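You operate a simulated robot arm through the tools that you are given. There is no shell and no other tool.

You are at the controls of a simulated two-armed robot. One attempt, no reset.

## Task
Move both guide rails to their blue marks and lock them again.
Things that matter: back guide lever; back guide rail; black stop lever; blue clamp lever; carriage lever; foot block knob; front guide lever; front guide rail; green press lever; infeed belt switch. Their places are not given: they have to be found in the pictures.

Only the result counts: the job must be done as asked and must still hold three seconds after the hand-in. Knocking over, shifting, dropping, spilling or breaking anything else fails it.

## Robot
Two 7-joint arms with fingered hands on one trunk that stands fixed in place. Base frame: the origin is at the foot of the trunk, x ahead of it, y to its left, z up. Lengths are in mm, angles in degrees, forces in N, time in s.
The left shoulder is at [55, 170, 1095], the right one opposite. With the tool pointing down near the work surface each hand reaches from about 260 to 760 mm from the base axis, measured 20 degrees to its own side. Payload 4 kg a hand.
The tool frame of a hand sits at the grasp point between the pads (the TCP): z along the fingers, y along the line on which they close. The tips reach 26 mm beyond it. The gripper opens to 132 mm; its body begins 73 mm behind the TCP. The gripper is a hand of 4 fingers: y runs from the thumb to the fingers, the wrist lies at [0, 0, -224] in the tool frame.
Orientation is that of the tool frame in the base frame, as a unit quaternion [x, y, z, w]. With the fingers straight down and closing along the base's y, the tool's x points along the base's -x, its y along +y and its z along -z.

## Interface
- The arms move only by the tool send_rows. It takes "left_deltas", "right_deltas" or both (then of equal length, played together; a hand with none holds still); each is text: rows parted by semicolons, each of 6 numbers parted by spaces: the turn, a rotation vector about the tool's x, y, z in degrees, then the shift along the tool's x, y, z in mm. In form: wx wy wz dx dy dz; .... A call has 1 to 20 rows; each row shifts and turns the commanded pose from where the row before left it, along the tool's axes as they then stand. A row lasts 0.2 s, in which the tool goes at most 50 mm and 8.6 degrees; a call with a longer step from one row to the next is refused whole. Where a pose cannot be reached the arm comes as near as it can. A force on the tool above 40 N (or 10 N above the force at the start of the call, whichever is more), or a blocked arm, ends the call early, and 0.2 s more pass. In this call time passes only in rows, and 0.2 s behind the last. It gives the time, the measured TCP pose, the force on the tool (base axes), the opening and the grip force at its end, in the units of the frame above (readings bear some noise), with the torque about the TCP (base axes, N m) and any sound that the robot's microphone picked up, and new pictures: "pictures" is both (left out), scene, wrist or none (wrist: the cameras of the hands that moved).
- Cameras (640 x 400 px; columns grow to the right, rows downward): "scene" is now at [137.1, -46.1, 1299.7]; the picture's right is [-0.53, -0.85, 0.00], its down [-0.25, 0.16, -0.96] and it looks along [0.81, -0.51, -0.29] (base axes); focal length 228 px, centre (320, 200). "left" rides on the left gripper at [-68, 2, -97] in its tool frame; the picture's right is [-0.03, -1.00, 0.00], its down [0.82, -0.02, -0.58] and it looks along [0.58, -0.02, 0.82] (tool axes); focal length 270 px, centre (320, 200). "right" rides on the right gripper at [68, 2, -97] in its tool frame; the picture's right is [-0.03, 1.00, 0.00], its down [-0.82, -0.02, -0.58] and it looks along [-0.58, -0.01, 0.82] (tool axes); focal length 270 px, centre (320, 200).
- lift_body(by): moves the trunk up (or, below 0, down) by that many mm; the arms and the scene camera ride with it, the base frame stays. It gives what a move gives, with no picture.
- set_fingers(finger1, finger2, finger3, thumb_bend, hand): sets how far each is bent, from 0 (flat) to 100 (curled in); at 30 the hand is open as for a grip, at 70 the pads meet at the TCP. One left out holds its place. A second passes; each finger stops where it meets its share of the squeeze, and holds until it gets a number again. It is the only way to open and close the hand. It gives what a move gives, with no picture; readings hold the bend of each and the force on the fingers (four entries, about 0 where the hand has none), thumb and palm.
- aim_head(pan, tilt): turns the head with the scene camera to pan (to the left, within 86 degrees either way) and tilt (down, from -29 to 69), counted from straight ahead of the robot (the tilt from the chest, where the trunk bows). It gives what a move gives, and a new picture of the scene camera.
- pixel_to_xyz(camera, pixels): for up to 12 pixels [column, row] of the newest picture of that camera ("zoom" is the newest enlarged one), the place [x, y, z] in the base frame of the surface seen there, good to about 2 mm. It takes no simulated time.
- enlarge(camera, box): a new picture of the part [left, top, right, bottom] of that camera's present view, enlarged. It takes no simulated time.
- finish_job(): hands the job in; it is judged then, once.

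Open the grippers and draw the arms clear of the work before you hand the job in, unless the task says otherwise.

The tools are called after "Emit:" as name(argument=value, ...) on one line, values as JSON. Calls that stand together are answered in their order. send_rows: Moves the arms, as the interface text tells. Its arguments: {"type":"object","properties":{"left_deltas":{"type":"string"},"right_deltas":{"type":"string"},"pictures":{"type":"string","enum":["both","scene","wrist","none"]}},"required":[]} The other tools are called the same way: lift_body (by) moves the trunk up or down; set_fingers (finger1, finger2, finger3, thumb_bend, hand) moves the fingers one by one; aim_head (pan, tilt) turns the head that bears the scene camera; pixel_to_xyz (camera, pixels) gives the place of the surface under pixels of a picture; enlarge (camera, box) takes an enlarged picture of a part of a camera's view; finish_job () hands the job in.

At the start:

```text
clock: 0.0
left_ee_pos: [470.1, -33.4, 1262.6]
left_ee_rot: [0.0, 1.0, 0.0, 0.001]
left_contact_force: [0.1, 0.2, 1.3]
left_moment: [-0.03, -0.02, 0.02]
left_finger_gap: 131.9
left_grip_force: 0.1
left_shape: jaw
left_bend: [30.0, 30.0, 30.0, 30.0]
left_finger forces: [0.0, 0.0, 0.1, 0.0, 0.0, 0.0]
right_ee_pos: [430.6, -490.4, 1205.4]
right_ee_rot: [0.0, 1.0, -0.001, 0.0]
right_contact_force: [0.7, 0.4, 0.1]
right_moment: [-0.02, -0.01, 0.01]
right_finger_gap: 131.9
right_grip_force: 0.1
right_shape: jaw
right_bend: [30.0, 30.0, 30.0, 30.0]
right_finger forces: [0.0, 0.1, 0.1, 0.0, 0.0, 0.1]
trunk travel left (down, up): [-325.0, 430.0]
head pan, tilt (commanded): [-32.2, 17.0]
```

scene: 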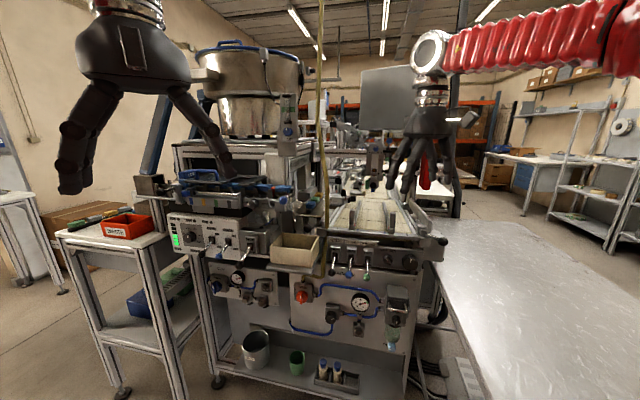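
right: 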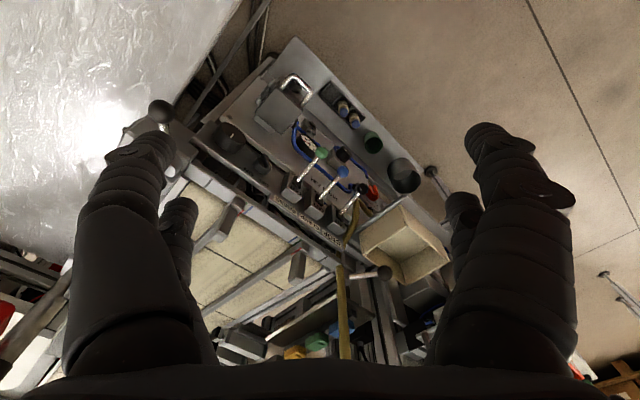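
left: 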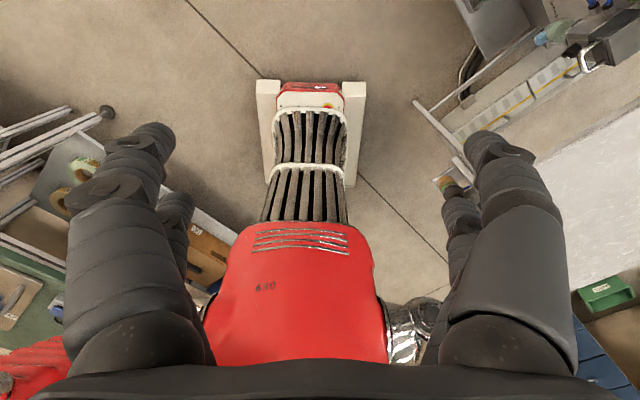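

The scene shows the machine in the centre, with a belt near (370,215) and levers near (350,265). I'll enlarge the belt area to find the guide rails and levers.

Emit:
enlarge(camera="scene", box=[270, 150, 460, 290])

Emit:
enlarge(camera="right", box=[130, 40, 470, 370])

Emit:
enlarge(camera="scene", box=[130, 150, 330, 290])

```text
2.86 times, centred on (365, 220) of scene
```

zoom: 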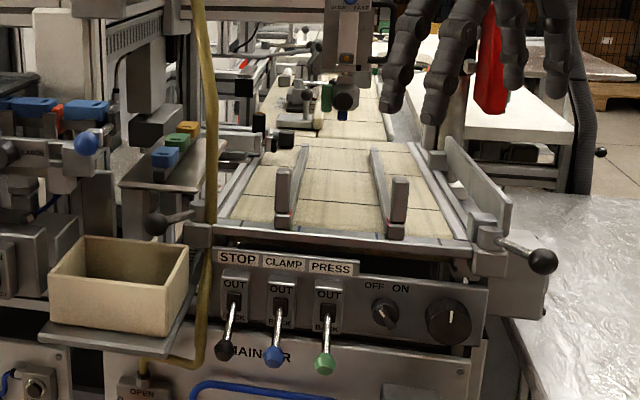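

```text
1.21 times, centred on (300, 205) of right
```

zoom: 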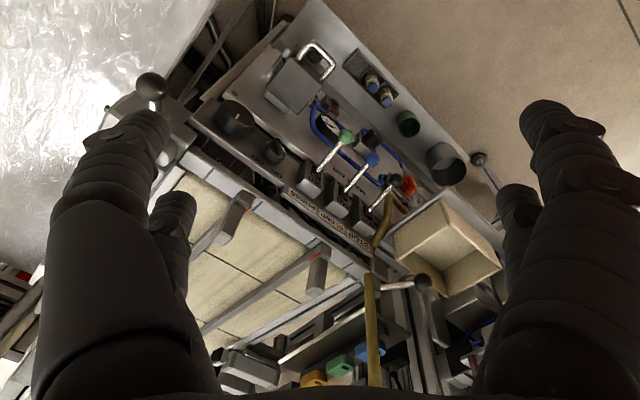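

```text
2.86 times, centred on (230, 220) of scene
```

zoom: 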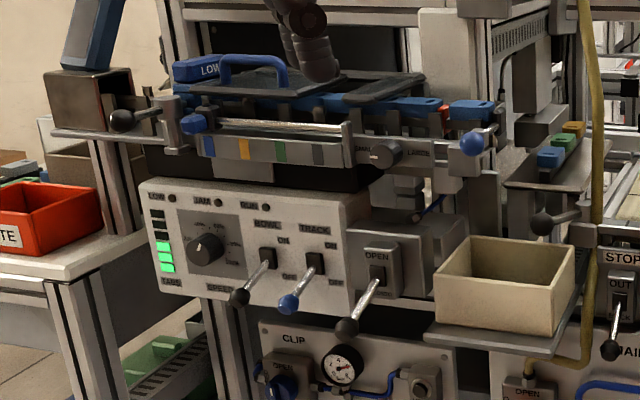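

The two rails over the belt end near zoom (285,190) and (395,200), and black-knobbed levers stand at (170,225) and (540,260). I'll aim the head more squarely at them for a better view.

Emit:
aim_head(pan=-38, tilt=25)

```text
clock: 0.7
left_ee_pos: [470.4, -32.0, 1263.5]
left_ee_rot: [0.0, 1.0, 0.001, 0.0]
left_contact_force: [-0.7, -0.9, -0.3]
left_moment: [0.03, -0.02, -0.01]
left_finger_gap: 132.0
left_grip_force: 0.0
left_shape: jaw
left_bend: [30.0, 30.0, 30.0, 30.0]
left_finger forces: [0.1, 0.0, 0.0, 0.0, 0.0, 0.0]
right_ee_pos: [430.2, -491.1, 1206.0]
right_ee_rot: [-0.001, 1.0, 0.0, 0.0]
right_contact_force: [-0.2, 0.1, -0.6]
right_moment: [0.03, -0.02, 0.01]
right_finger_gap: 131.8
right_grip_force: 0.0
right_shape: jaw
right_bend: [30.0, 30.0, 30.0, 30.0]
right_finger forces: [0.0, 0.0, 0.0, 0.0, 0.0, 0.0]
trunk travel left (down, up): [-325.0, 430.0]
head pan, tilt (commanded): [-38.0, 25.0]
```

scene: 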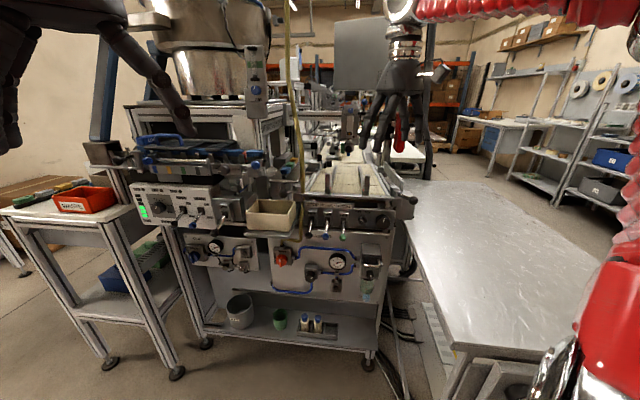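

The belt's near end is at about (345,185). I'll enlarge it tightly.

Emit:
enlarge(camera="scene", box=[280, 140, 430, 240])

```text
4.00 times, centred on (355, 190) of scene
```

zoom: 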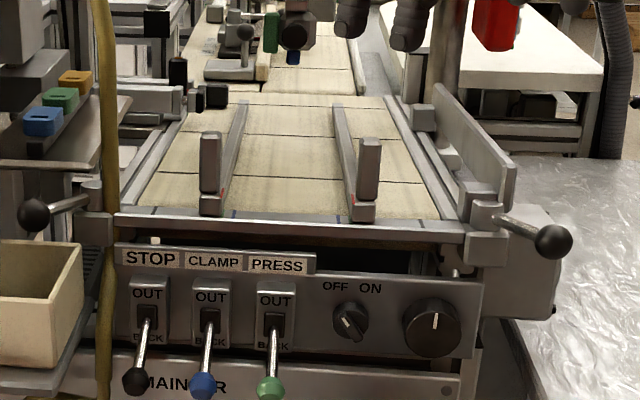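

Bluish ticks seem to lie on the front beam near zoom (152,212) and (233,214). I'll enlarge further and ask for coordinates.

Emit:
pixel_to_xyz(camera="zoom", pixels=[[210, 150], [210, 205], [368, 155], [364, 210], [243, 105], [338, 110], [35, 214], [85, 195], [553, 241], [490, 218], [152, 212], [233, 214]])

Emit:
enlarge(camera="scene", box=[305, 165, 400, 205])

```text
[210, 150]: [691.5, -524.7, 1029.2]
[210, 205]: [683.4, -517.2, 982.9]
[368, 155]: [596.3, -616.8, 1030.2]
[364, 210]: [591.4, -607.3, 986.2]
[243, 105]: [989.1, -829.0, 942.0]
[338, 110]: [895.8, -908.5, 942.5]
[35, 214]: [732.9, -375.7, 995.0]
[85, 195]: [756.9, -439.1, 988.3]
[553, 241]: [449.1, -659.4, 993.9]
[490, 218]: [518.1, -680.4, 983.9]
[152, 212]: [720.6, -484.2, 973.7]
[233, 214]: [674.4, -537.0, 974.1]
```

```text
6.74 times, centred on (352, 185) of scene
```

zoom: 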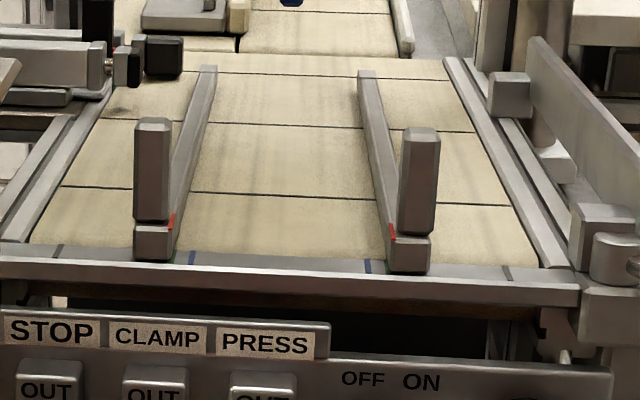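

Blue marks are at zoom (192,257) and (367,266), with red pointers on the rails at (172,222) and (392,230). I'll get their coordinates and look at both levers up close.

Emit:
pixel_to_xyz(camera="zoom", pixels=[[192, 257], [367, 267], [58, 250], [507, 273], [172, 222], [392, 231], [153, 125], [421, 135], [208, 75], [367, 78], [155, 245], [408, 255]])

Emit:
enlarge(camera="scene", box=[275, 170, 325, 215])

Emit:
enlarge(camera="scene", box=[375, 150, 435, 225])

Emit:
enlarge(camera="right", box=[310, 220, 430, 340])

Emit:
enlarge(camera="right", box=[110, 80, 260, 230])

```text
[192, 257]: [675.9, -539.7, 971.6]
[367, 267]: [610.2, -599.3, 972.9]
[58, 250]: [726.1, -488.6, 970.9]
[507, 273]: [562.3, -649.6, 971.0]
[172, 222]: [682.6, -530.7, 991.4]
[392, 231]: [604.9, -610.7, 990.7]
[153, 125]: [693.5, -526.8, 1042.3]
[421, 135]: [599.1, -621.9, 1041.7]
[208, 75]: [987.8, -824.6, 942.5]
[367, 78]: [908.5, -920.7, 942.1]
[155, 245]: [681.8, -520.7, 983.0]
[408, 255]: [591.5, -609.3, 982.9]
```

```text
8.89 times, centred on (300, 192) of scene
```

zoom: 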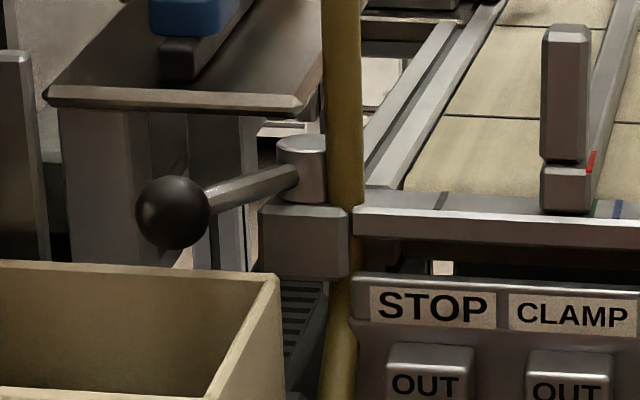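

```text
5.33 times, centred on (405, 188) of scene
```

zoom: 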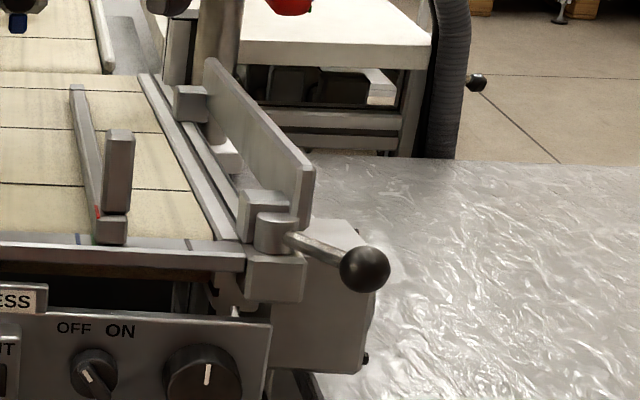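

```text
3.33 times, centred on (370, 280) of right
```

zoom: 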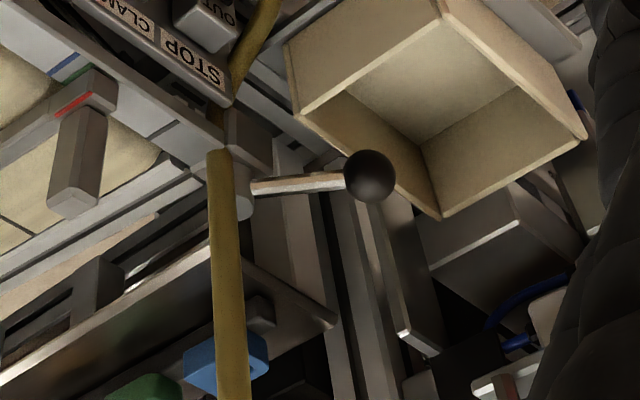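

```text
2.67 times, centred on (185, 155) of right
```

zoom: 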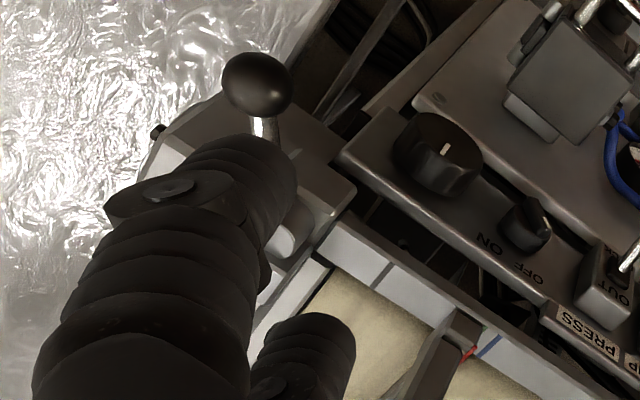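

Both levers are horizontal bars with black balls on upright hubs. I also see a green tick next to the blue one by the left rail. I'll yaw the right hand to look along the belt and shift it over the belt's near end for a closer view.

Emit:
send_rows(right_deltas="0 0 7.5 0 0 0; 0 0 7.5 0 0 0; 0 0 7.5 0 0 0; 0 0 7.5 0 0 0; 0 0 7.5 0 0 0; 0 0 7.5 0 0 0; 0 0 0 0 30 0; 0 0 0 0 30 0; 0 0 0 0 25 0", pictures="both")

Emit:
pixel_to_xyz(camera="scene", pixels=[[291, 20], [296, 80], [300, 140], [302, 190], [302, 215], [299, 236], [258, 90], [350, 110]])

```text
clock: 2.7
left_ee_pos: [471.1, -32.0, 1262.3]
left_ee_rot: [0.0, 1.0, 0.0, -0.001]
left_contact_force: [0.0, 0.2, -1.2]
left_moment: [-0.01, -0.02, -0.03]
left_finger_gap: 131.8
left_grip_force: 0.0
left_shape: jaw
left_bend: [30.0, 30.0, 30.0, 30.0]
left_finger forces: [0.1, 0.0, 0.0, 0.0, 0.0, 0.0]
right_ee_pos: [490.2, -428.2, 1204.9]
right_ee_rot: [0.384, 0.923, 0.0, 0.001]
right_contact_force: [-1.0, -0.4, 0.3]
right_moment: [0.0, 0.03, 0.03]
right_finger_gap: 131.7
right_grip_force: 0.0
right_shape: jaw
right_bend: [30.0, 30.0, 30.0, 30.0]
right_finger forces: [0.0, 0.0, 0.1, 0.0, 0.0, 0.0]
trunk travel left (down, up): [-325.0, 430.0]
head pan, tilt (commanded): [-38.0, 25.0]
```

scene: 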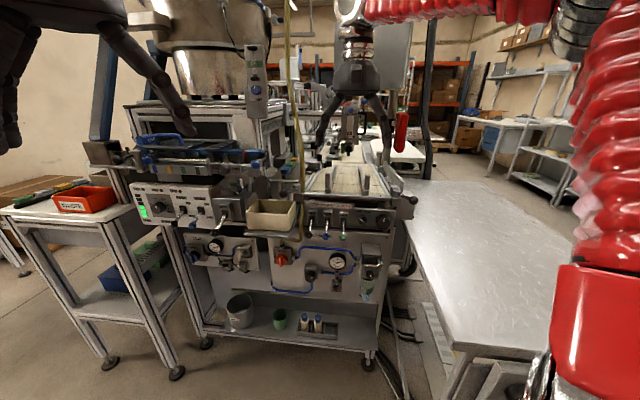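
right: 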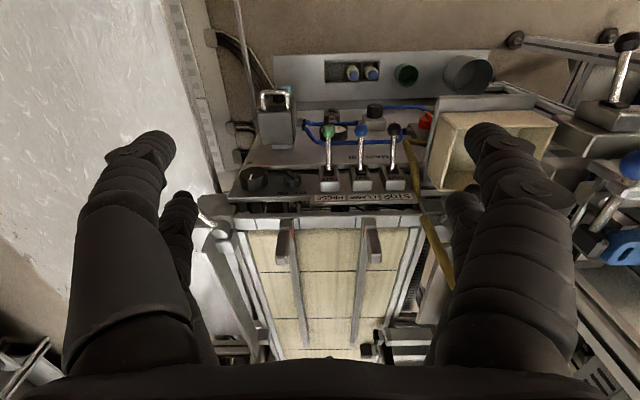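

```text
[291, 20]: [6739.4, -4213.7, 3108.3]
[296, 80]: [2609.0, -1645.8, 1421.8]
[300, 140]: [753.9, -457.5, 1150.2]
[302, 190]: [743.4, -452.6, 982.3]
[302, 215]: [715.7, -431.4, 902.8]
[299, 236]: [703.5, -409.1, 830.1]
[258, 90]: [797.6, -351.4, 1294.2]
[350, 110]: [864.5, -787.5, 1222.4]
```

The hand camera now looks straight down the belt with both rails in view, at about (285,240) and (375,240). I'll enlarge this part.

Emit:
enlarge(camera="right", box=[200, 160, 460, 320])

Emit:
enlarge(camera="right", box=[230, 195, 410, 275])

```text
2.46 times, centred on (330, 240) of right
```

zoom: 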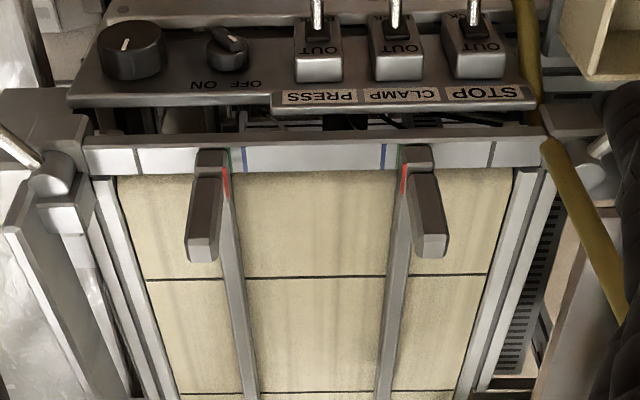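

```text
3.56 times, centred on (320, 235) of right
```

zoom: 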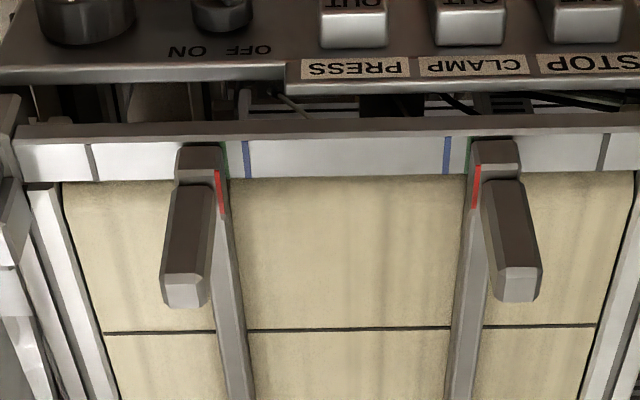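

The pointers now sit at green ticks, and the blue marks lie further inward. I'll measure marks and pointers from this zoom.

Emit:
pixel_to_xyz(camera="zoom", pixels=[[247, 160], [446, 155], [223, 160], [219, 190], [474, 187], [90, 163], [604, 152], [186, 290], [517, 285], [200, 160], [495, 152], [223, 300]])

Emit:
pixel_to_xyz(camera="right", pixels=[[220, 220], [225, 225], [446, 260], [205, 215], [432, 235], [425, 222], [301, 300], [358, 300]])

```text
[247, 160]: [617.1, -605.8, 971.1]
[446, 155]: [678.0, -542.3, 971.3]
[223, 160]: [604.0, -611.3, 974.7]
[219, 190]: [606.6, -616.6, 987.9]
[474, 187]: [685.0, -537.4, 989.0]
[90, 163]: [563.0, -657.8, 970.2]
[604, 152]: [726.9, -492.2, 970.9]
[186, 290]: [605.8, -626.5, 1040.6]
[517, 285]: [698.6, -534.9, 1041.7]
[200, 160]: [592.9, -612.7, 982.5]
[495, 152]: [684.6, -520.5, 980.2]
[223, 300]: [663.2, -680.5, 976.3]
```

```text
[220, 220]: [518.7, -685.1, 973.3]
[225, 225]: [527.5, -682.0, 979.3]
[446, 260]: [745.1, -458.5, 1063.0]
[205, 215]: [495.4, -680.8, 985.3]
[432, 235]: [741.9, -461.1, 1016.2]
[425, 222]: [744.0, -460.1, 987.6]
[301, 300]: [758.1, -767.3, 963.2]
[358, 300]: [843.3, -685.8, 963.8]
```

I have mark and pointer positions. Next I'll measure the surroundings of both levers (ball, hub, table below, rack, hose, tray) from the scene view.

Emit:
enlarge(camera="scene", box=[230, 160, 330, 240])

Emit:
pixel_to_xyz(camera="zoom", pixels=[[368, 195], [420, 178], [450, 160], [450, 205], [390, 120], [300, 100], [440, 115], [300, 260], [420, 265], [250, 355], [370, 250], [465, 175]])

Emit:
enlarge(camera="scene", box=[370, 160, 450, 240])

```text
5.00 times, centred on (280, 200) of scene
```

zoom: 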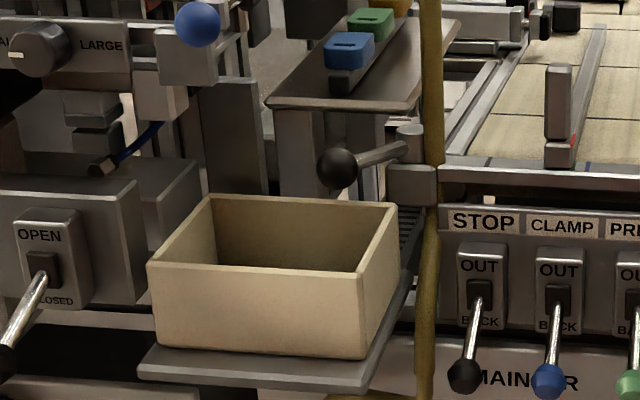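

```text
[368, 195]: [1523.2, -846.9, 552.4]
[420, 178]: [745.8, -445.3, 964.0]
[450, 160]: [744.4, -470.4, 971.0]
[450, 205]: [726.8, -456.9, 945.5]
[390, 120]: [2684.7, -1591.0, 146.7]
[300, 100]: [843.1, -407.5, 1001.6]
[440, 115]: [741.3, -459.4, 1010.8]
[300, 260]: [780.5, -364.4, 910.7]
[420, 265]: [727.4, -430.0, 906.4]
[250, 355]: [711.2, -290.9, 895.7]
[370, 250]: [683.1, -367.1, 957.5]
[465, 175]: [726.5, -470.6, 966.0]
```

```text
5.00 times, centred on (410, 200) of scene
```

zoom: 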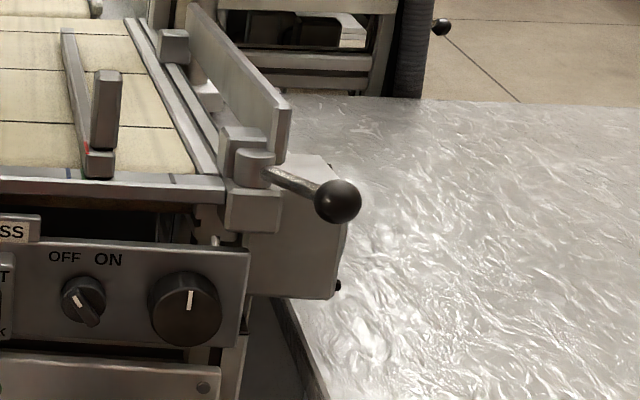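

I'll query the ball, hub, rod and table points of the right lever in the newest zoom, then the same for the left.

Emit:
pixel_to_xyz(camera="zoom", pixels=[[338, 201], [275, 178], [255, 152], [255, 170], [310, 190], [250, 205], [240, 140], [285, 115], [340, 290], [300, 230], [400, 300], [480, 200]])

Emit:
pixel_to_xyz(camera="scene", pixels=[[297, 193], [305, 191], [311, 188], [312, 186], [312, 197], [285, 181], [300, 181], [313, 181], [299, 170], [316, 200], [308, 196], [318, 168]])

```text
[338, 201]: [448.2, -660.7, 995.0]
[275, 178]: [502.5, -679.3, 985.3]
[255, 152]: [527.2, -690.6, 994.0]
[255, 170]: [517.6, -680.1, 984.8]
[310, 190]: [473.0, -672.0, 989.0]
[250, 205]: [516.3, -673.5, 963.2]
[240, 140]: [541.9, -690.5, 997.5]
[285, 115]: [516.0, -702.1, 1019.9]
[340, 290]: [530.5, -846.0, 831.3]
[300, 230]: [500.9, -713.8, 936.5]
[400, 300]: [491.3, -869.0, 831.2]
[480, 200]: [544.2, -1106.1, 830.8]
```

```text
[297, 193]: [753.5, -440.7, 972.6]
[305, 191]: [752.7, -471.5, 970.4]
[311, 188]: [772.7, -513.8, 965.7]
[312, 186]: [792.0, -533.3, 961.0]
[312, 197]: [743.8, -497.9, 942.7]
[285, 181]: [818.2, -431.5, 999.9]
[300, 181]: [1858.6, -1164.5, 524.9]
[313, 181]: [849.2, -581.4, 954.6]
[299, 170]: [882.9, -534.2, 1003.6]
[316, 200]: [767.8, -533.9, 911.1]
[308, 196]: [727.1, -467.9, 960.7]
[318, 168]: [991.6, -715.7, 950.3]
```

The right lever ball centre is about (454,-673,989) and its hub about (527,-691). I'll query the left lever at the correct scene pixels.

Emit:
pixel_to_xyz(camera="scene", pixels=[[283.6, 193.6], [291, 191], [298, 186], [298.4, 188.5], [298, 197], [276, 181], [290, 179], [270, 181.5], [303, 165], [270, 193], [284, 201], [296, 204]])

```text
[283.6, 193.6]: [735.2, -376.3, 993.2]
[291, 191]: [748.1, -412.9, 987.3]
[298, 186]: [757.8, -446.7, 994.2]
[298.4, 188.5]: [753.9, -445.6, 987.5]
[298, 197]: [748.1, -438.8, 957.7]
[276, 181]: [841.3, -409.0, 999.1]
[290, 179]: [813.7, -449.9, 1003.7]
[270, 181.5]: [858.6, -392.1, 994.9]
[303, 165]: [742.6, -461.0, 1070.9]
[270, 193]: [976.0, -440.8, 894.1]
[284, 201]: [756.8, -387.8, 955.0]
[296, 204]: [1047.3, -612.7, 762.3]
```

The left ball centre is about (747,-383,987) with its hub near (760,-450); the rack edge (b≈885) and the hose stand close to it. I'll start with the right lever, which has more room: move the right hand high above it for a close wrist view.

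Emit:
send_rows(right_deltas="0 0 0 -10 -40 0; 0 0 0 -10 -40 0; 0 0 0 -10 -40 0; 0 0 0 -10 -40 0; 0 0 0 -10 -40 0; 0 0 0 0 0 20; 0 0 0 0 0 20", pictures="both")

Emit:
enlarge(camera="right", box=[230, 160, 430, 285])

```text
clock: 4.3
left_ee_pos: [470.7, -34.2, 1262.1]
left_ee_rot: [0.0, 1.0, 0.0, 0.0]
left_contact_force: [0.3, 0.0, -1.4]
left_moment: [0.02, -0.02, -0.01]
left_finger_gap: 131.8
left_grip_force: 0.0
left_shape: jaw
left_bend: [30.0, 30.0, 30.0, 30.0]
left_finger forces: [0.1, 0.0, 0.0, 0.1, 0.0, 0.0]
right_ee_pos: [382.6, -608.8, 1165.2]
right_ee_rot: [0.382, 0.924, 0.0, 0.0]
right_contact_force: [0.7, 0.0, -1.2]
right_moment: [0.01, 0.05, -0.01]
right_finger_gap: 132.0
right_grip_force: 0.1
right_shape: jaw
right_bend: [30.0, 30.0, 30.0, 30.0]
right_finger forces: [0.0, 0.0, 0.0, 0.1, 0.0, 0.0]
trunk travel left (down, up): [-325.0, 430.0]
head pan, tilt (commanded): [-38.0, 25.0]
```

scene: 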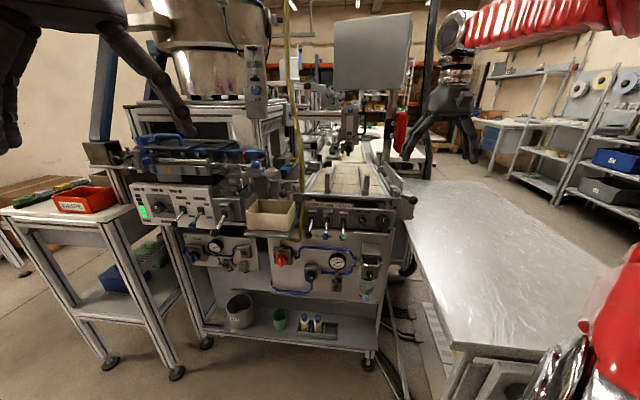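
right: 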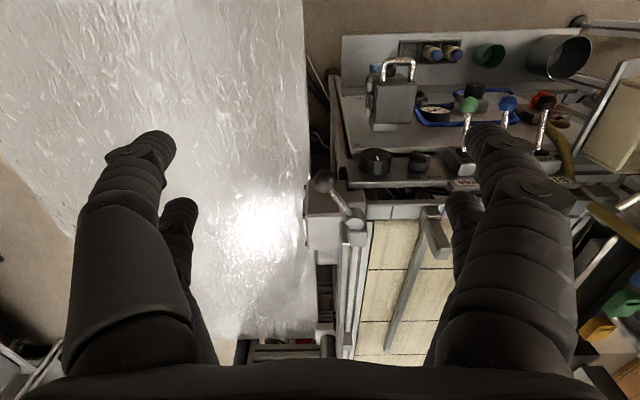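

```text
3.20 times, centred on (330, 222) of right
```

zoom: 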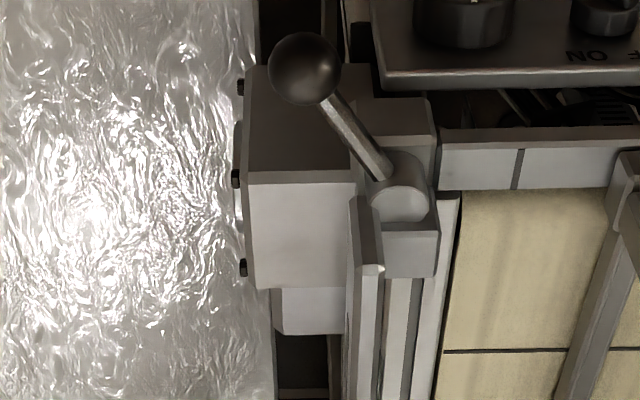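

I'll measure the ball, hub and plate from this nearer view.

Emit:
pixel_to_xyz(camera="zoom", pixels=[[305, 68], [345, 125], [380, 165], [398, 180], [400, 205], [365, 215], [362, 260], [410, 120], [300, 120], [405, 240], [300, 190], [270, 68]])

```text
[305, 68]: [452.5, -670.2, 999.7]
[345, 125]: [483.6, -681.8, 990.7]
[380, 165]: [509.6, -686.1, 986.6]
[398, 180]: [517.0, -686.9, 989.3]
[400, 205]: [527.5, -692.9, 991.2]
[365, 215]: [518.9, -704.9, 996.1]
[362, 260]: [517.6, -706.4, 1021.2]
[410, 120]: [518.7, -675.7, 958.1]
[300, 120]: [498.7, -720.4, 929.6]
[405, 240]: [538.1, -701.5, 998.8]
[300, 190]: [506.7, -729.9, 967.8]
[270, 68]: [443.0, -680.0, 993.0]
```

The right ball centre is about (458,-675,988), hub axis about (525,-691), so the lever points ~31° outward from the belt direction. I'll look at the hand's shape and pre-close the fingers part way.

Emit:
set_fingers(hand="right", finger1=48, finger2=48, finger3=48, thumb_bend=48)

Emit:
enlarge(camera="scene", box=[380, 40, 520, 180])

Emit:
enlarge(camera="right", box=[0, 0, 640, 400])

```text
clock: 5.3
left_ee_pos: [470.2, -33.3, 1262.8]
left_ee_rot: [0.001, 1.0, 0.001, 0.0]
left_contact_force: [-0.1, 0.0, -0.6]
left_moment: [-0.01, 0.0, 0.02]
left_finger_gap: 131.9
left_grip_force: 0.0
left_shape: jaw
left_bend: [30.0, 30.0, 30.0, 30.0]
left_finger forces: [0.0, 0.0, 0.0, 0.1, 0.0, 0.1]
right_ee_pos: [381.9, -607.2, 1164.6]
right_ee_rot: [0.383, 0.924, 0.0, -0.001]
right_contact_force: [0.0, -0.1, -0.6]
right_moment: [-0.02, 0.0, 0.0]
right_finger_gap: 73.1
right_grip_force: 0.1
right_shape: fingers
right_bend: [48.0, 48.0, 48.0, 48.0]
right_finger forces: [0.0, 0.0, 0.0, 0.0, 0.0, 0.0]
trunk travel left (down, up): [-325.0, 430.0]
head pan, tilt (commanded): [-38.0, 25.0]
```

```text
2.86 times, centred on (450, 110) of scene
```

zoom: 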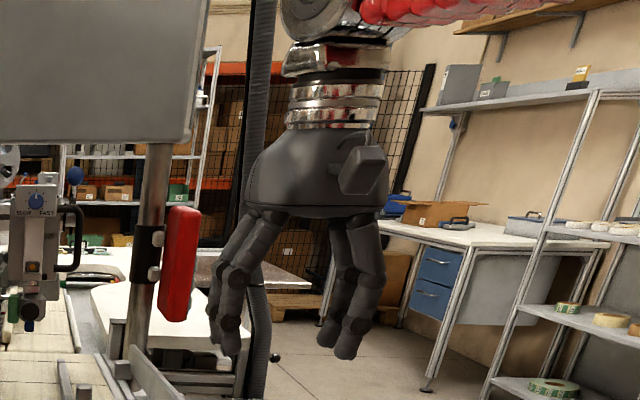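

```text
1.00 times, centred on (320, 200) of right (not enlarged: the box is as wide or as high as the picture)
```

zoom: 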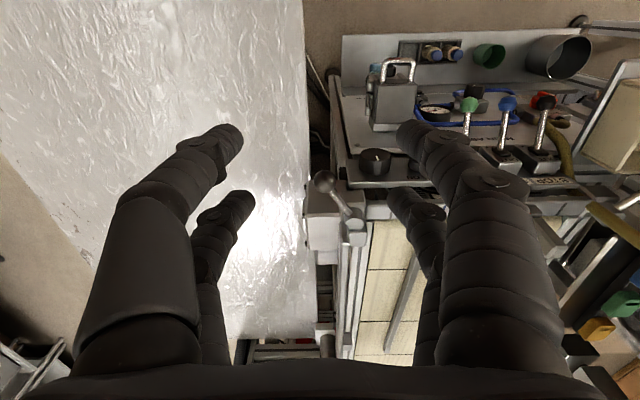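

The hand has two digits per side with a 73 mm gap now, and the TCP projects to the picture centre (320,200). I'll move to just above the right ball.

Emit:
send_rows(right_deltas="0 0 0 -20.3 1.2 20; 0 0 0 -20.3 1.2 25; 0 0 0 -20.3 1.2 30; 0 0 0 -20.3 1.2 30; 0 0 0 -20.3 1.2 30", pictures="both")

```text
clock: 6.5
left_ee_pos: [470.8, -33.0, 1262.3]
left_ee_rot: [0.0, 1.0, 0.0, 0.0]
left_contact_force: [0.0, -0.8, 0.5]
left_moment: [0.0, -0.05, 0.01]
left_finger_gap: 132.0
left_grip_force: 0.1
left_shape: jaw
left_bend: [30.0, 30.0, 30.0, 30.0]
left_finger forces: [0.0, 0.1, 0.0, 0.0, 0.0, 0.1]
right_ee_pos: [464.8, -675.1, 1031.5]
right_ee_rot: [0.383, 0.924, 0.0, -0.001]
right_contact_force: [1.8, -0.4, -0.5]
right_moment: [0.0, 0.03, 0.02]
right_finger_gap: 73.2
right_grip_force: 0.0
right_shape: fingers
right_bend: [48.0, 48.0, 48.0, 48.0]
right_finger forces: [0.0, 0.0, 0.0, 0.0, 0.1, 0.1]
trunk travel left (down, up): [-325.0, 430.0]
head pan, tilt (commanded): [-38.0, 25.0]
```

scene: 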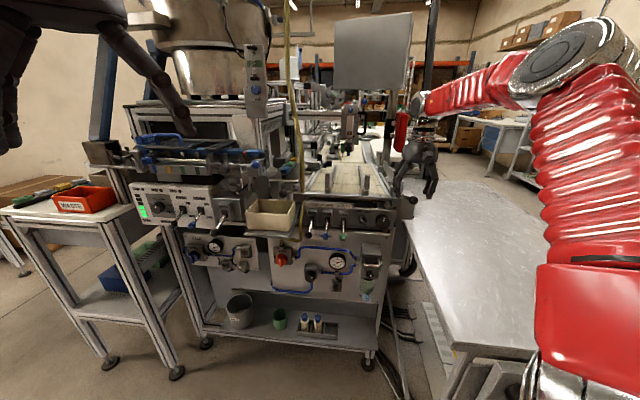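
right: 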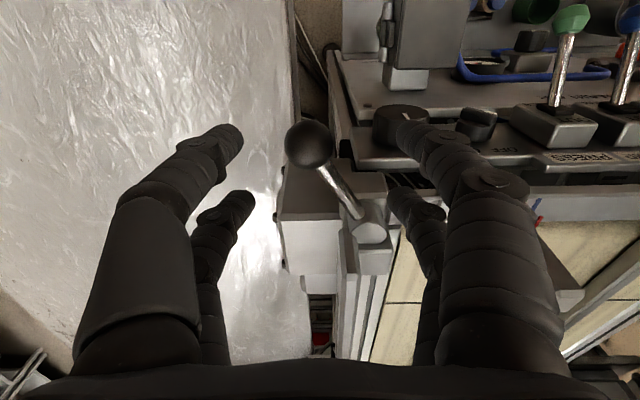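

The ball now appears at (308,145), just nearer the robot than the TCP. I'll measure it again from here.

Emit:
pixel_to_xyz(camera="right", pixels=[[308, 143], [295, 143], [322, 143], [308, 128], [308, 160], [340, 190], [368, 232], [365, 215], [400, 115], [340, 240]])

```text
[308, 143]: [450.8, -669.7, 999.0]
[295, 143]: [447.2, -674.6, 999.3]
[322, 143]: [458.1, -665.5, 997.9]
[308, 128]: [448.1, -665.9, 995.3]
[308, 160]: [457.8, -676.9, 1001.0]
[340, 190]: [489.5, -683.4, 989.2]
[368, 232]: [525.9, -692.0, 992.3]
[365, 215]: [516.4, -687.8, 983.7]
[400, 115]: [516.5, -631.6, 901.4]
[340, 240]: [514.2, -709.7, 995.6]
```

Ball centre is about (455,-674.5,986). I correct sideways by a few mm and lower the hand around the ball.

Emit:
send_rows(right_deltas="0 0 0 3.7 -3.3 5; 0 0 0 3.7 -3.2 10; 0 0 0 0 0 12; 0 0 0 0 0 12", pictures="wrist")

```text
clock: 7.5
left_ee_pos: [470.5, -32.1, 1262.4]
left_ee_rot: [0.0, 1.0, 0.001, 0.0]
left_contact_force: [0.3, -0.1, -0.2]
left_moment: [0.03, 0.0, 0.0]
left_finger_gap: 132.2
left_grip_force: 0.1
left_shape: jaw
left_bend: [30.0, 30.0, 30.0, 30.0]
left_finger forces: [0.0, 0.0, 0.1, 0.0, 0.0, 0.0]
right_ee_pos: [452.3, -673.4, 993.9]
right_ee_rot: [0.382, 0.924, 0.0, 0.0]
right_contact_force: [-0.3, 0.3, -0.2]
right_moment: [-0.04, -0.01, 0.01]
right_finger_gap: 73.1
right_grip_force: 0.0
right_shape: fingers
right_bend: [48.0, 48.0, 48.0, 48.0]
right_finger forces: [0.0, 0.0, 0.1, 0.1, 0.0, 0.1]
trunk travel left (down, up): [-325.0, 430.0]
head pan, tilt (commanded): [-38.0, 25.0]
```

right: 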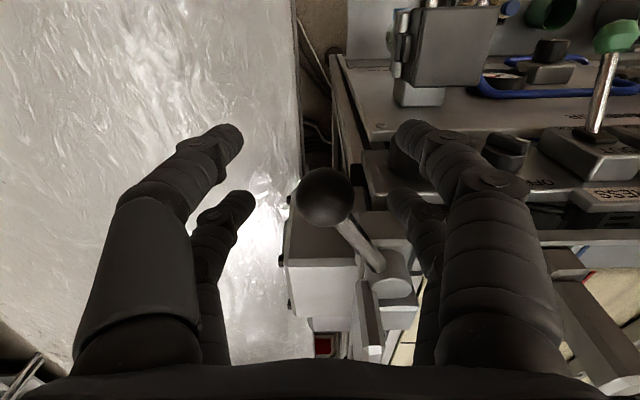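

The ball is centred at (322,195) between the digits. I'll close the fingers around it gently.

Emit:
set_fingers(hand="right", finger1=60, finger2=60, finger3=60, thumb_bend=60)

Emit:
enlarge(camera="right", box=[160, 80, 480, 300])

```text
clock: 8.5
left_ee_pos: [469.9, -33.4, 1263.0]
left_ee_rot: [0.0, 1.0, 0.0, 0.0]
left_contact_force: [0.3, -0.2, 0.1]
left_moment: [-0.02, 0.01, -0.03]
left_finger_gap: 131.9
left_grip_force: 0.0
left_shape: jaw
left_bend: [30.0, 30.0, 30.0, 30.0]
left_finger forces: [0.0, 0.0, 0.0, 0.0, 0.1, 0.0]
right_ee_pos: [450.7, -674.8, 993.1]
right_ee_rot: [0.383, 0.924, 0.001, 0.0]
right_contact_force: [0.4, -1.5, 0.5]
right_moment: [0.01, -0.04, 0.03]
right_finger_gap: 33.1
right_grip_force: 0.2
right_shape: fingers
right_bend: [60.0, 60.0, 60.0, 60.0]
right_finger forces: [0.1, 0.0, 0.0, 0.0, 0.0, 0.0]
trunk travel left (down, up): [-325.0, 430.0]
head pan, tilt (commanded): [-38.0, 25.0]
```

```text
1.82 times, centred on (320, 190) of right
```

zoom: 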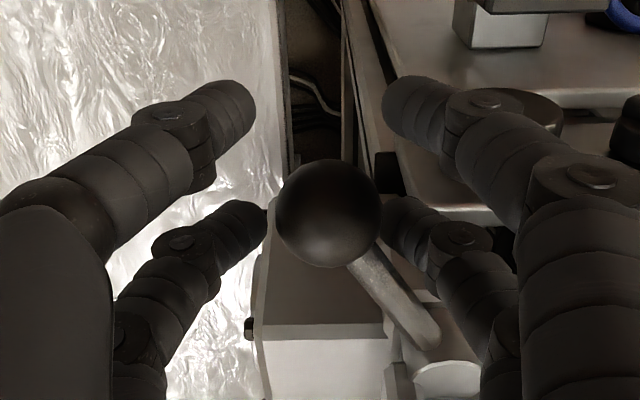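

The ball sits between the digits with about 2 mm slack per side. I'll try swinging the lever inward (toward the belt) by about 10° first and watch the force.

Emit:
send_rows(right_deltas="0 0 0 1.8 3.8 0; 0 0 0 1.8 3.8 0; 0 0 0 1.9 3.8 0", pictures="wrist")

```text
clock: 9.3
left_ee_pos: [470.9, -32.6, 1262.9]
left_ee_rot: [0.001, 1.0, 0.0, 0.001]
left_contact_force: [-0.3, -0.3, 0.7]
left_moment: [-0.03, 0.03, 0.01]
left_finger_gap: 132.0
left_grip_force: 0.0
left_shape: jaw
left_bend: [30.0, 30.0, 30.0, 30.0]
left_finger forces: [0.0, 0.0, 0.0, 0.0, 0.0, 0.0]
right_ee_pos: [455.2, -662.7, 994.4]
right_ee_rot: [0.383, 0.924, -0.001, 0.0]
right_contact_force: [-0.7, -0.3, 0.2]
right_moment: [-0.03, 0.01, 0.0]
right_finger_gap: 33.3
right_grip_force: 0.1
right_shape: fingers
right_bend: [60.0, 60.0, 60.0, 60.0]
right_finger forces: [0.0, 0.0, 0.1, 0.1, 0.0, 0.0]
trunk travel left (down, up): [-325.0, 430.0]
head pan, tilt (commanded): [-38.0, 25.0]
```

right: 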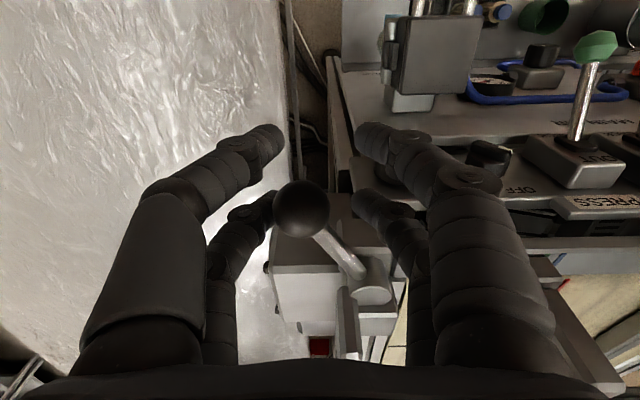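

No force yet; the ball at (302,208) is just approaching the left digit. I continue inward.

Emit:
send_rows(right_deltas="0 0 0 0 4 0; 0 0 0 0 4 0; 0 0 0 0.5 4 0; 0 0 0 0.5 4 0", pictures="wrist")

```text
clock: 10.3
left_ee_pos: [470.6, -32.7, 1263.4]
left_ee_rot: [0.0, 1.0, 0.0, 0.0]
left_contact_force: [0.7, 0.3, 0.2]
left_moment: [0.0, 0.0, 0.03]
left_finger_gap: 132.0
left_grip_force: 0.1
left_shape: jaw
left_bend: [30.0, 30.0, 30.0, 30.0]
left_finger forces: [0.0, 0.1, 0.0, 0.0, 0.1, 0.1]
right_ee_pos: [464.2, -649.4, 992.3]
right_ee_rot: [0.383, 0.924, 0.001, -0.001]
right_contact_force: [-2.5, -1.6, -0.5]
right_moment: [-0.01, 0.02, -0.04]
right_finger_gap: 33.2
right_grip_force: 0.9
right_shape: fingers
right_bend: [60.0, 60.0, 57.0, 60.0]
right_finger forces: [0.1, 0.1, 2.5, 0.1, 0.0, 0.1]
trunk travel left (down, up): [-325.0, 430.0]
head pan, tilt (commanded): [-38.0, 25.0]
```

right: 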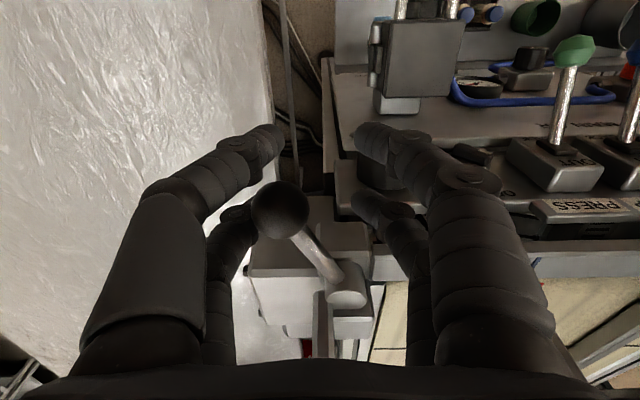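

Finger 3 now presses the ball with 2.5 N and bends back slightly. I'll check whether the ball has moved.

Emit:
pixel_to_xyz(camera="right", pixels=[[280, 208], [268, 208], [292, 208], [280, 195], [318, 255], [347, 295]])

```text
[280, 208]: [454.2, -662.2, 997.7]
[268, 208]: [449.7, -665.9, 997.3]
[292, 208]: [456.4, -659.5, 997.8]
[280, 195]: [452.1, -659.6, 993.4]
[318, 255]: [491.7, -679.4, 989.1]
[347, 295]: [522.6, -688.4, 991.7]
```

The ball centre moved about 6 mm inward (now ≈(459,-669.5)), so the lever seems to yield this way. I continue along the arc.

Emit:
send_rows(right_deltas="0 0 0 1 4 0; 0 0 0 1 4 0; 0 0 0 0.5 4 0; 0 0 0 0.5 4 0", pictures="wrist")

```text
clock: 11.3
left_ee_pos: [470.6, -33.6, 1263.2]
left_ee_rot: [0.0, 1.0, 0.001, 0.0]
left_contact_force: [0.3, -0.7, 0.4]
left_moment: [0.02, 0.0, -0.01]
left_finger_gap: 131.6
left_grip_force: 0.0
left_shape: jaw
left_bend: [30.0, 30.0, 30.0, 30.0]
left_finger forces: [0.0, 0.0, 0.0, 0.0, 0.0, 0.0]
right_ee_pos: [473.0, -635.6, 991.8]
right_ee_rot: [0.383, 0.924, 0.0, 0.0]
right_contact_force: [-1.8, -1.3, -1.4]
right_moment: [0.0, 0.06, -0.04]
right_finger_gap: 32.8
right_grip_force: 0.5
right_shape: fingers
right_bend: [60.0, 60.0, 58.0, 60.0]
right_finger forces: [0.1, 0.0, 1.6, 0.1, 0.0, 0.1]
trunk travel left (down, up): [-325.0, 430.0]
head pan, tilt (commanded): [-38.0, 25.0]
```

right: 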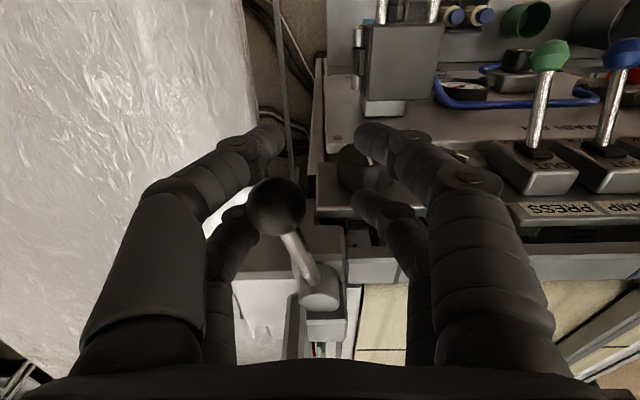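

The lever is turning inward easily (≈1.6 N). I keep swinging it.

Emit:
send_rows(right_deltas="0 0 0 0 5 0; 0 0 0 0 5 0; 0 0 0 0 5 0; 0 0 0 -1 5 0; 0 0 0 -2 5 0", pictures="wrist")

```text
clock: 12.5
left_ee_pos: [471.5, -32.8, 1263.1]
left_ee_rot: [0.0, 1.0, 0.0, 0.0]
left_contact_force: [0.0, 0.1, -1.4]
left_moment: [-0.02, -0.02, 0.01]
left_finger_gap: 131.7
left_grip_force: 0.1
left_shape: jaw
left_bend: [30.0, 30.0, 30.0, 30.0]
left_finger forces: [0.0, 0.0, 0.0, 0.1, 0.0, 0.1]
right_ee_pos: [495.0, -620.5, 991.6]
right_ee_rot: [0.383, 0.924, -0.001, 0.0]
right_contact_force: [1.0, 0.2, -1.6]
right_moment: [-0.03, -0.01, -0.02]
right_finger_gap: 33.0
right_grip_force: 0.0
right_shape: fingers
right_bend: [60.0, 60.0, 60.0, 60.0]
right_finger forces: [0.0, 0.2, 0.0, 0.0, 0.0, 0.0]
trunk travel left (down, up): [-325.0, 430.0]
head pan, tilt (commanded): [-38.0, 25.0]
```

right: 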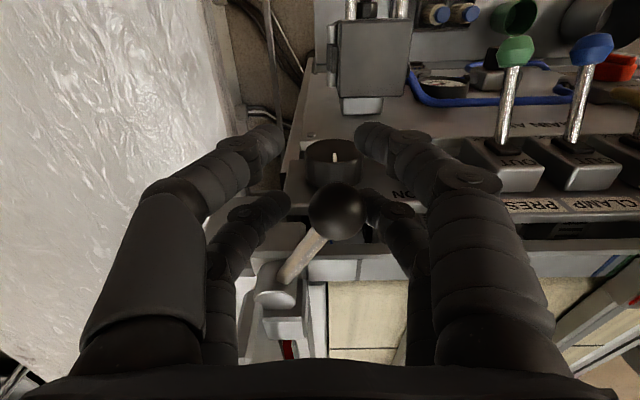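

The lever swung over by itself: the ball is now at (337,210), with its rod pointing inward from the hub at (275,290). I'll measure its angle.

Emit:
pixel_to_xyz(camera="right", pixels=[[337, 210], [337, 195], [302, 258], [277, 283], [275, 295], [330, 160]])

Emit:
enlarge(camera="scene", box=[330, 160, 430, 225])

```text
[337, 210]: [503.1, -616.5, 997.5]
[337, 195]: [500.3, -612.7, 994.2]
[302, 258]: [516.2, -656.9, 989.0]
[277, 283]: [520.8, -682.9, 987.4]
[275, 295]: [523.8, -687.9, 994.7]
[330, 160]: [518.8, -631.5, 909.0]
```

```text
6.15 times, centred on (380, 192) of scene
```

zoom: 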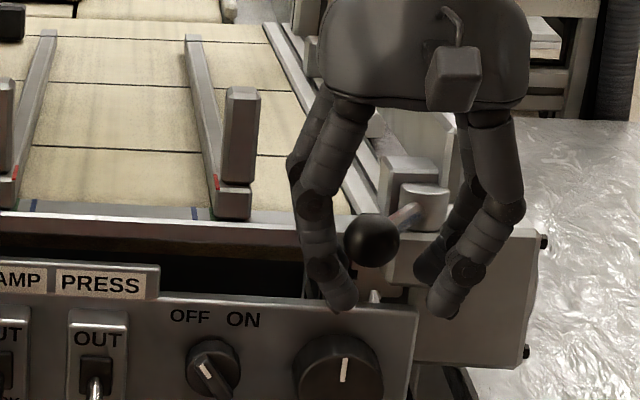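

The lever is bistable and has moved from +30° to −29°, which should mean unlocked. I align with the ball again, lift the hand straight up, then open it and move back for a view of the posts.

Emit:
send_rows(right_deltas="0 0 0 -4 3.5 0; 0 0 0 -4 3.5 0; 0 0 0 0 0 -20; 0 0 0 0 0 -30; 0 0 0 0 0 -35", pictures="wrist")

Emit:
set_fingers(hand="right", finger1=30, finger2=30, finger3=30, thumb_bend=30)

```text
clock: 13.7
left_ee_pos: [470.7, -32.3, 1263.4]
left_ee_rot: [0.0, 1.0, 0.0, 0.001]
left_contact_force: [-1.3, -0.1, -0.2]
left_moment: [-0.02, -0.03, -0.02]
left_finger_gap: 131.8
left_grip_force: 0.0
left_shape: jaw
left_bend: [30.0, 30.0, 30.0, 30.0]
left_finger forces: [0.0, 0.2, 0.0, 0.1, 0.0, 0.1]
right_ee_pos: [505.8, -621.1, 1078.6]
right_ee_rot: [0.383, 0.924, 0.0, 0.0]
right_contact_force: [0.1, -0.1, -0.2]
right_moment: [0.04, 0.03, 0.01]
right_finger_gap: 32.9
right_grip_force: 0.0
right_shape: fingers
right_bend: [60.0, 60.0, 60.0, 60.0]
right_finger forces: [0.1, 0.1, 0.0, 0.0, 0.0, 0.0]
trunk travel left (down, up): [-325.0, 430.0]
head pan, tilt (commanded): [-38.0, 25.0]
```

right: 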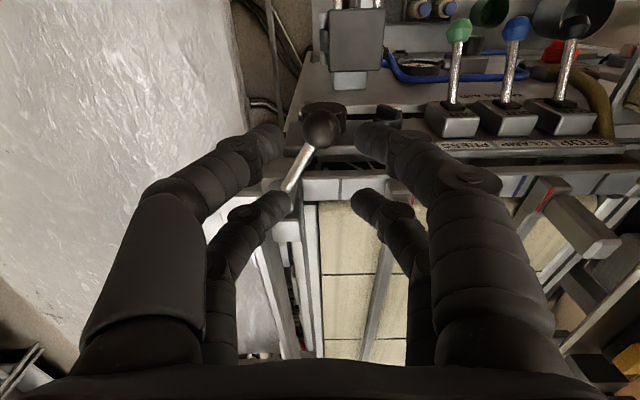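

```text
clock: 14.7
left_ee_pos: [470.6, -33.5, 1262.5]
left_ee_rot: [0.0, 1.0, 0.0, 0.001]
left_contact_force: [-0.5, -0.7, -0.1]
left_moment: [-0.01, -0.01, 0.03]
left_finger_gap: 131.9
left_grip_force: 0.0
left_shape: jaw
left_bend: [30.0, 30.0, 30.0, 30.0]
left_finger forces: [0.0, 0.0, 0.0, 0.0, 0.0, 0.0]
right_ee_pos: [506.3, -621.5, 1076.6]
right_ee_rot: [0.382, 0.924, 0.0, 0.0]
right_contact_force: [-0.4, 0.0, -0.5]
right_moment: [0.01, 0.02, 0.03]
right_finger_gap: 132.2
right_grip_force: 0.0
right_shape: fingers
right_bend: [30.0, 30.0, 30.0, 30.0]
right_finger forces: [0.1, 0.1, 0.0, 0.0, 0.0, 0.0]
trunk travel left (down, up): [-325.0, 430.0]
head pan, tilt (commanded): [-38.0, 25.0]
```

I raise the hand a little and slide it over the belt end to view both posts closely.

Emit:
send_rows(right_deltas="0 0 0 5 0 -30; 0 0 0 5 33 0; 0 0 0 5 33 0; 0 0 0 2 33 0; 0 0 0 0 32 0", pictures="wrist")

Emit:
enlarge(camera="right", box=[200, 100, 440, 250])

```text
clock: 15.9
left_ee_pos: [471.2, -32.6, 1261.9]
left_ee_rot: [-0.001, 1.0, -0.001, -0.001]
left_contact_force: [0.4, 0.1, 0.3]
left_moment: [-0.03, -0.01, 0.01]
left_finger_gap: 131.9
left_grip_force: 0.1
left_shape: jaw
left_bend: [30.0, 30.0, 30.0, 30.0]
left_finger forces: [0.0, 0.1, 0.1, 0.1, 0.1, 0.0]
right_ee_pos: [586.5, -516.5, 1109.1]
right_ee_rot: [0.384, 0.923, -0.001, -0.001]
right_contact_force: [-0.1, -0.5, -0.4]
right_moment: [0.0, 0.03, 0.02]
right_finger_gap: 132.9
right_grip_force: 0.0
right_shape: fingers
right_bend: [30.0, 30.0, 30.0, 30.0]
right_finger forces: [0.0, 0.0, 0.1, 0.0, 0.0, 0.1]
trunk travel left (down, up): [-325.0, 430.0]
head pan, tilt (commanded): [-38.0, 25.0]
```

right: 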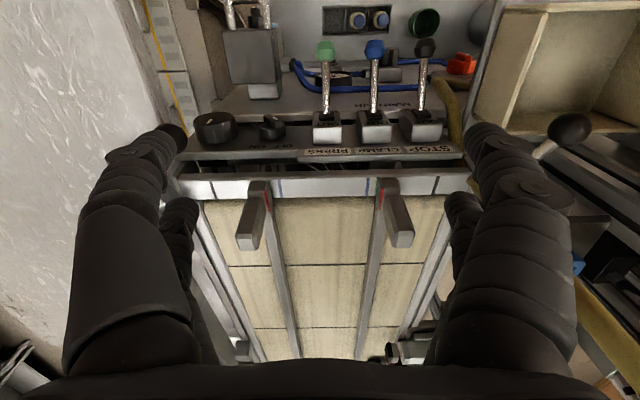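

```text
2.67 times, centred on (320, 175) of right
```

zoom: 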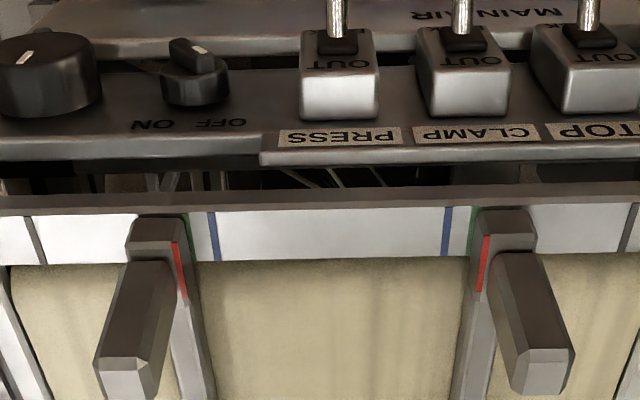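

The marks and red pointers are clear here. I'll measure them together with the posts.

Emit:
pixel_to_xyz(camera="zoom", pixels=[[214, 240], [446, 235], [192, 240], [471, 225], [180, 260], [484, 255], [183, 285], [482, 280], [127, 370], [541, 370], [113, 325], [520, 300]])

Emit:
pixel_to_xyz(camera="zoom", pixels=[[214, 225], [446, 220], [155, 230], [505, 222], [155, 265], [140, 310], [165, 340], [500, 345], [565, 345], [100, 350], [180, 245], [485, 240]])

```text
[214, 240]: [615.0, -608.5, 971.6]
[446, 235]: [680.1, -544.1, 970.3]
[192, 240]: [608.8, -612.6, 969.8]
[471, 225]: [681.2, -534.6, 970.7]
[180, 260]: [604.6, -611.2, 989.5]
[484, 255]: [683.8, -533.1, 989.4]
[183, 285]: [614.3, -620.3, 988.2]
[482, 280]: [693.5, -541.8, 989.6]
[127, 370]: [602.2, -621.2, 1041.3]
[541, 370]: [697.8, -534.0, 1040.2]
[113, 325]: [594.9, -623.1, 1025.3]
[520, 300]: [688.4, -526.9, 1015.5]
```

```text
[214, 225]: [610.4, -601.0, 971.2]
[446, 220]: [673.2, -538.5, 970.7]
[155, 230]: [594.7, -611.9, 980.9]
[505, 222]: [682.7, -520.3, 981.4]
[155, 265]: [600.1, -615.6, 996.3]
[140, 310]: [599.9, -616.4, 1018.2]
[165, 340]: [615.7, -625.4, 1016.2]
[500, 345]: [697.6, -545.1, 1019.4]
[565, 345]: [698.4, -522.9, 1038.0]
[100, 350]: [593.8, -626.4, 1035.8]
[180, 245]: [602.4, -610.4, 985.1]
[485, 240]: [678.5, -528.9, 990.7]
```

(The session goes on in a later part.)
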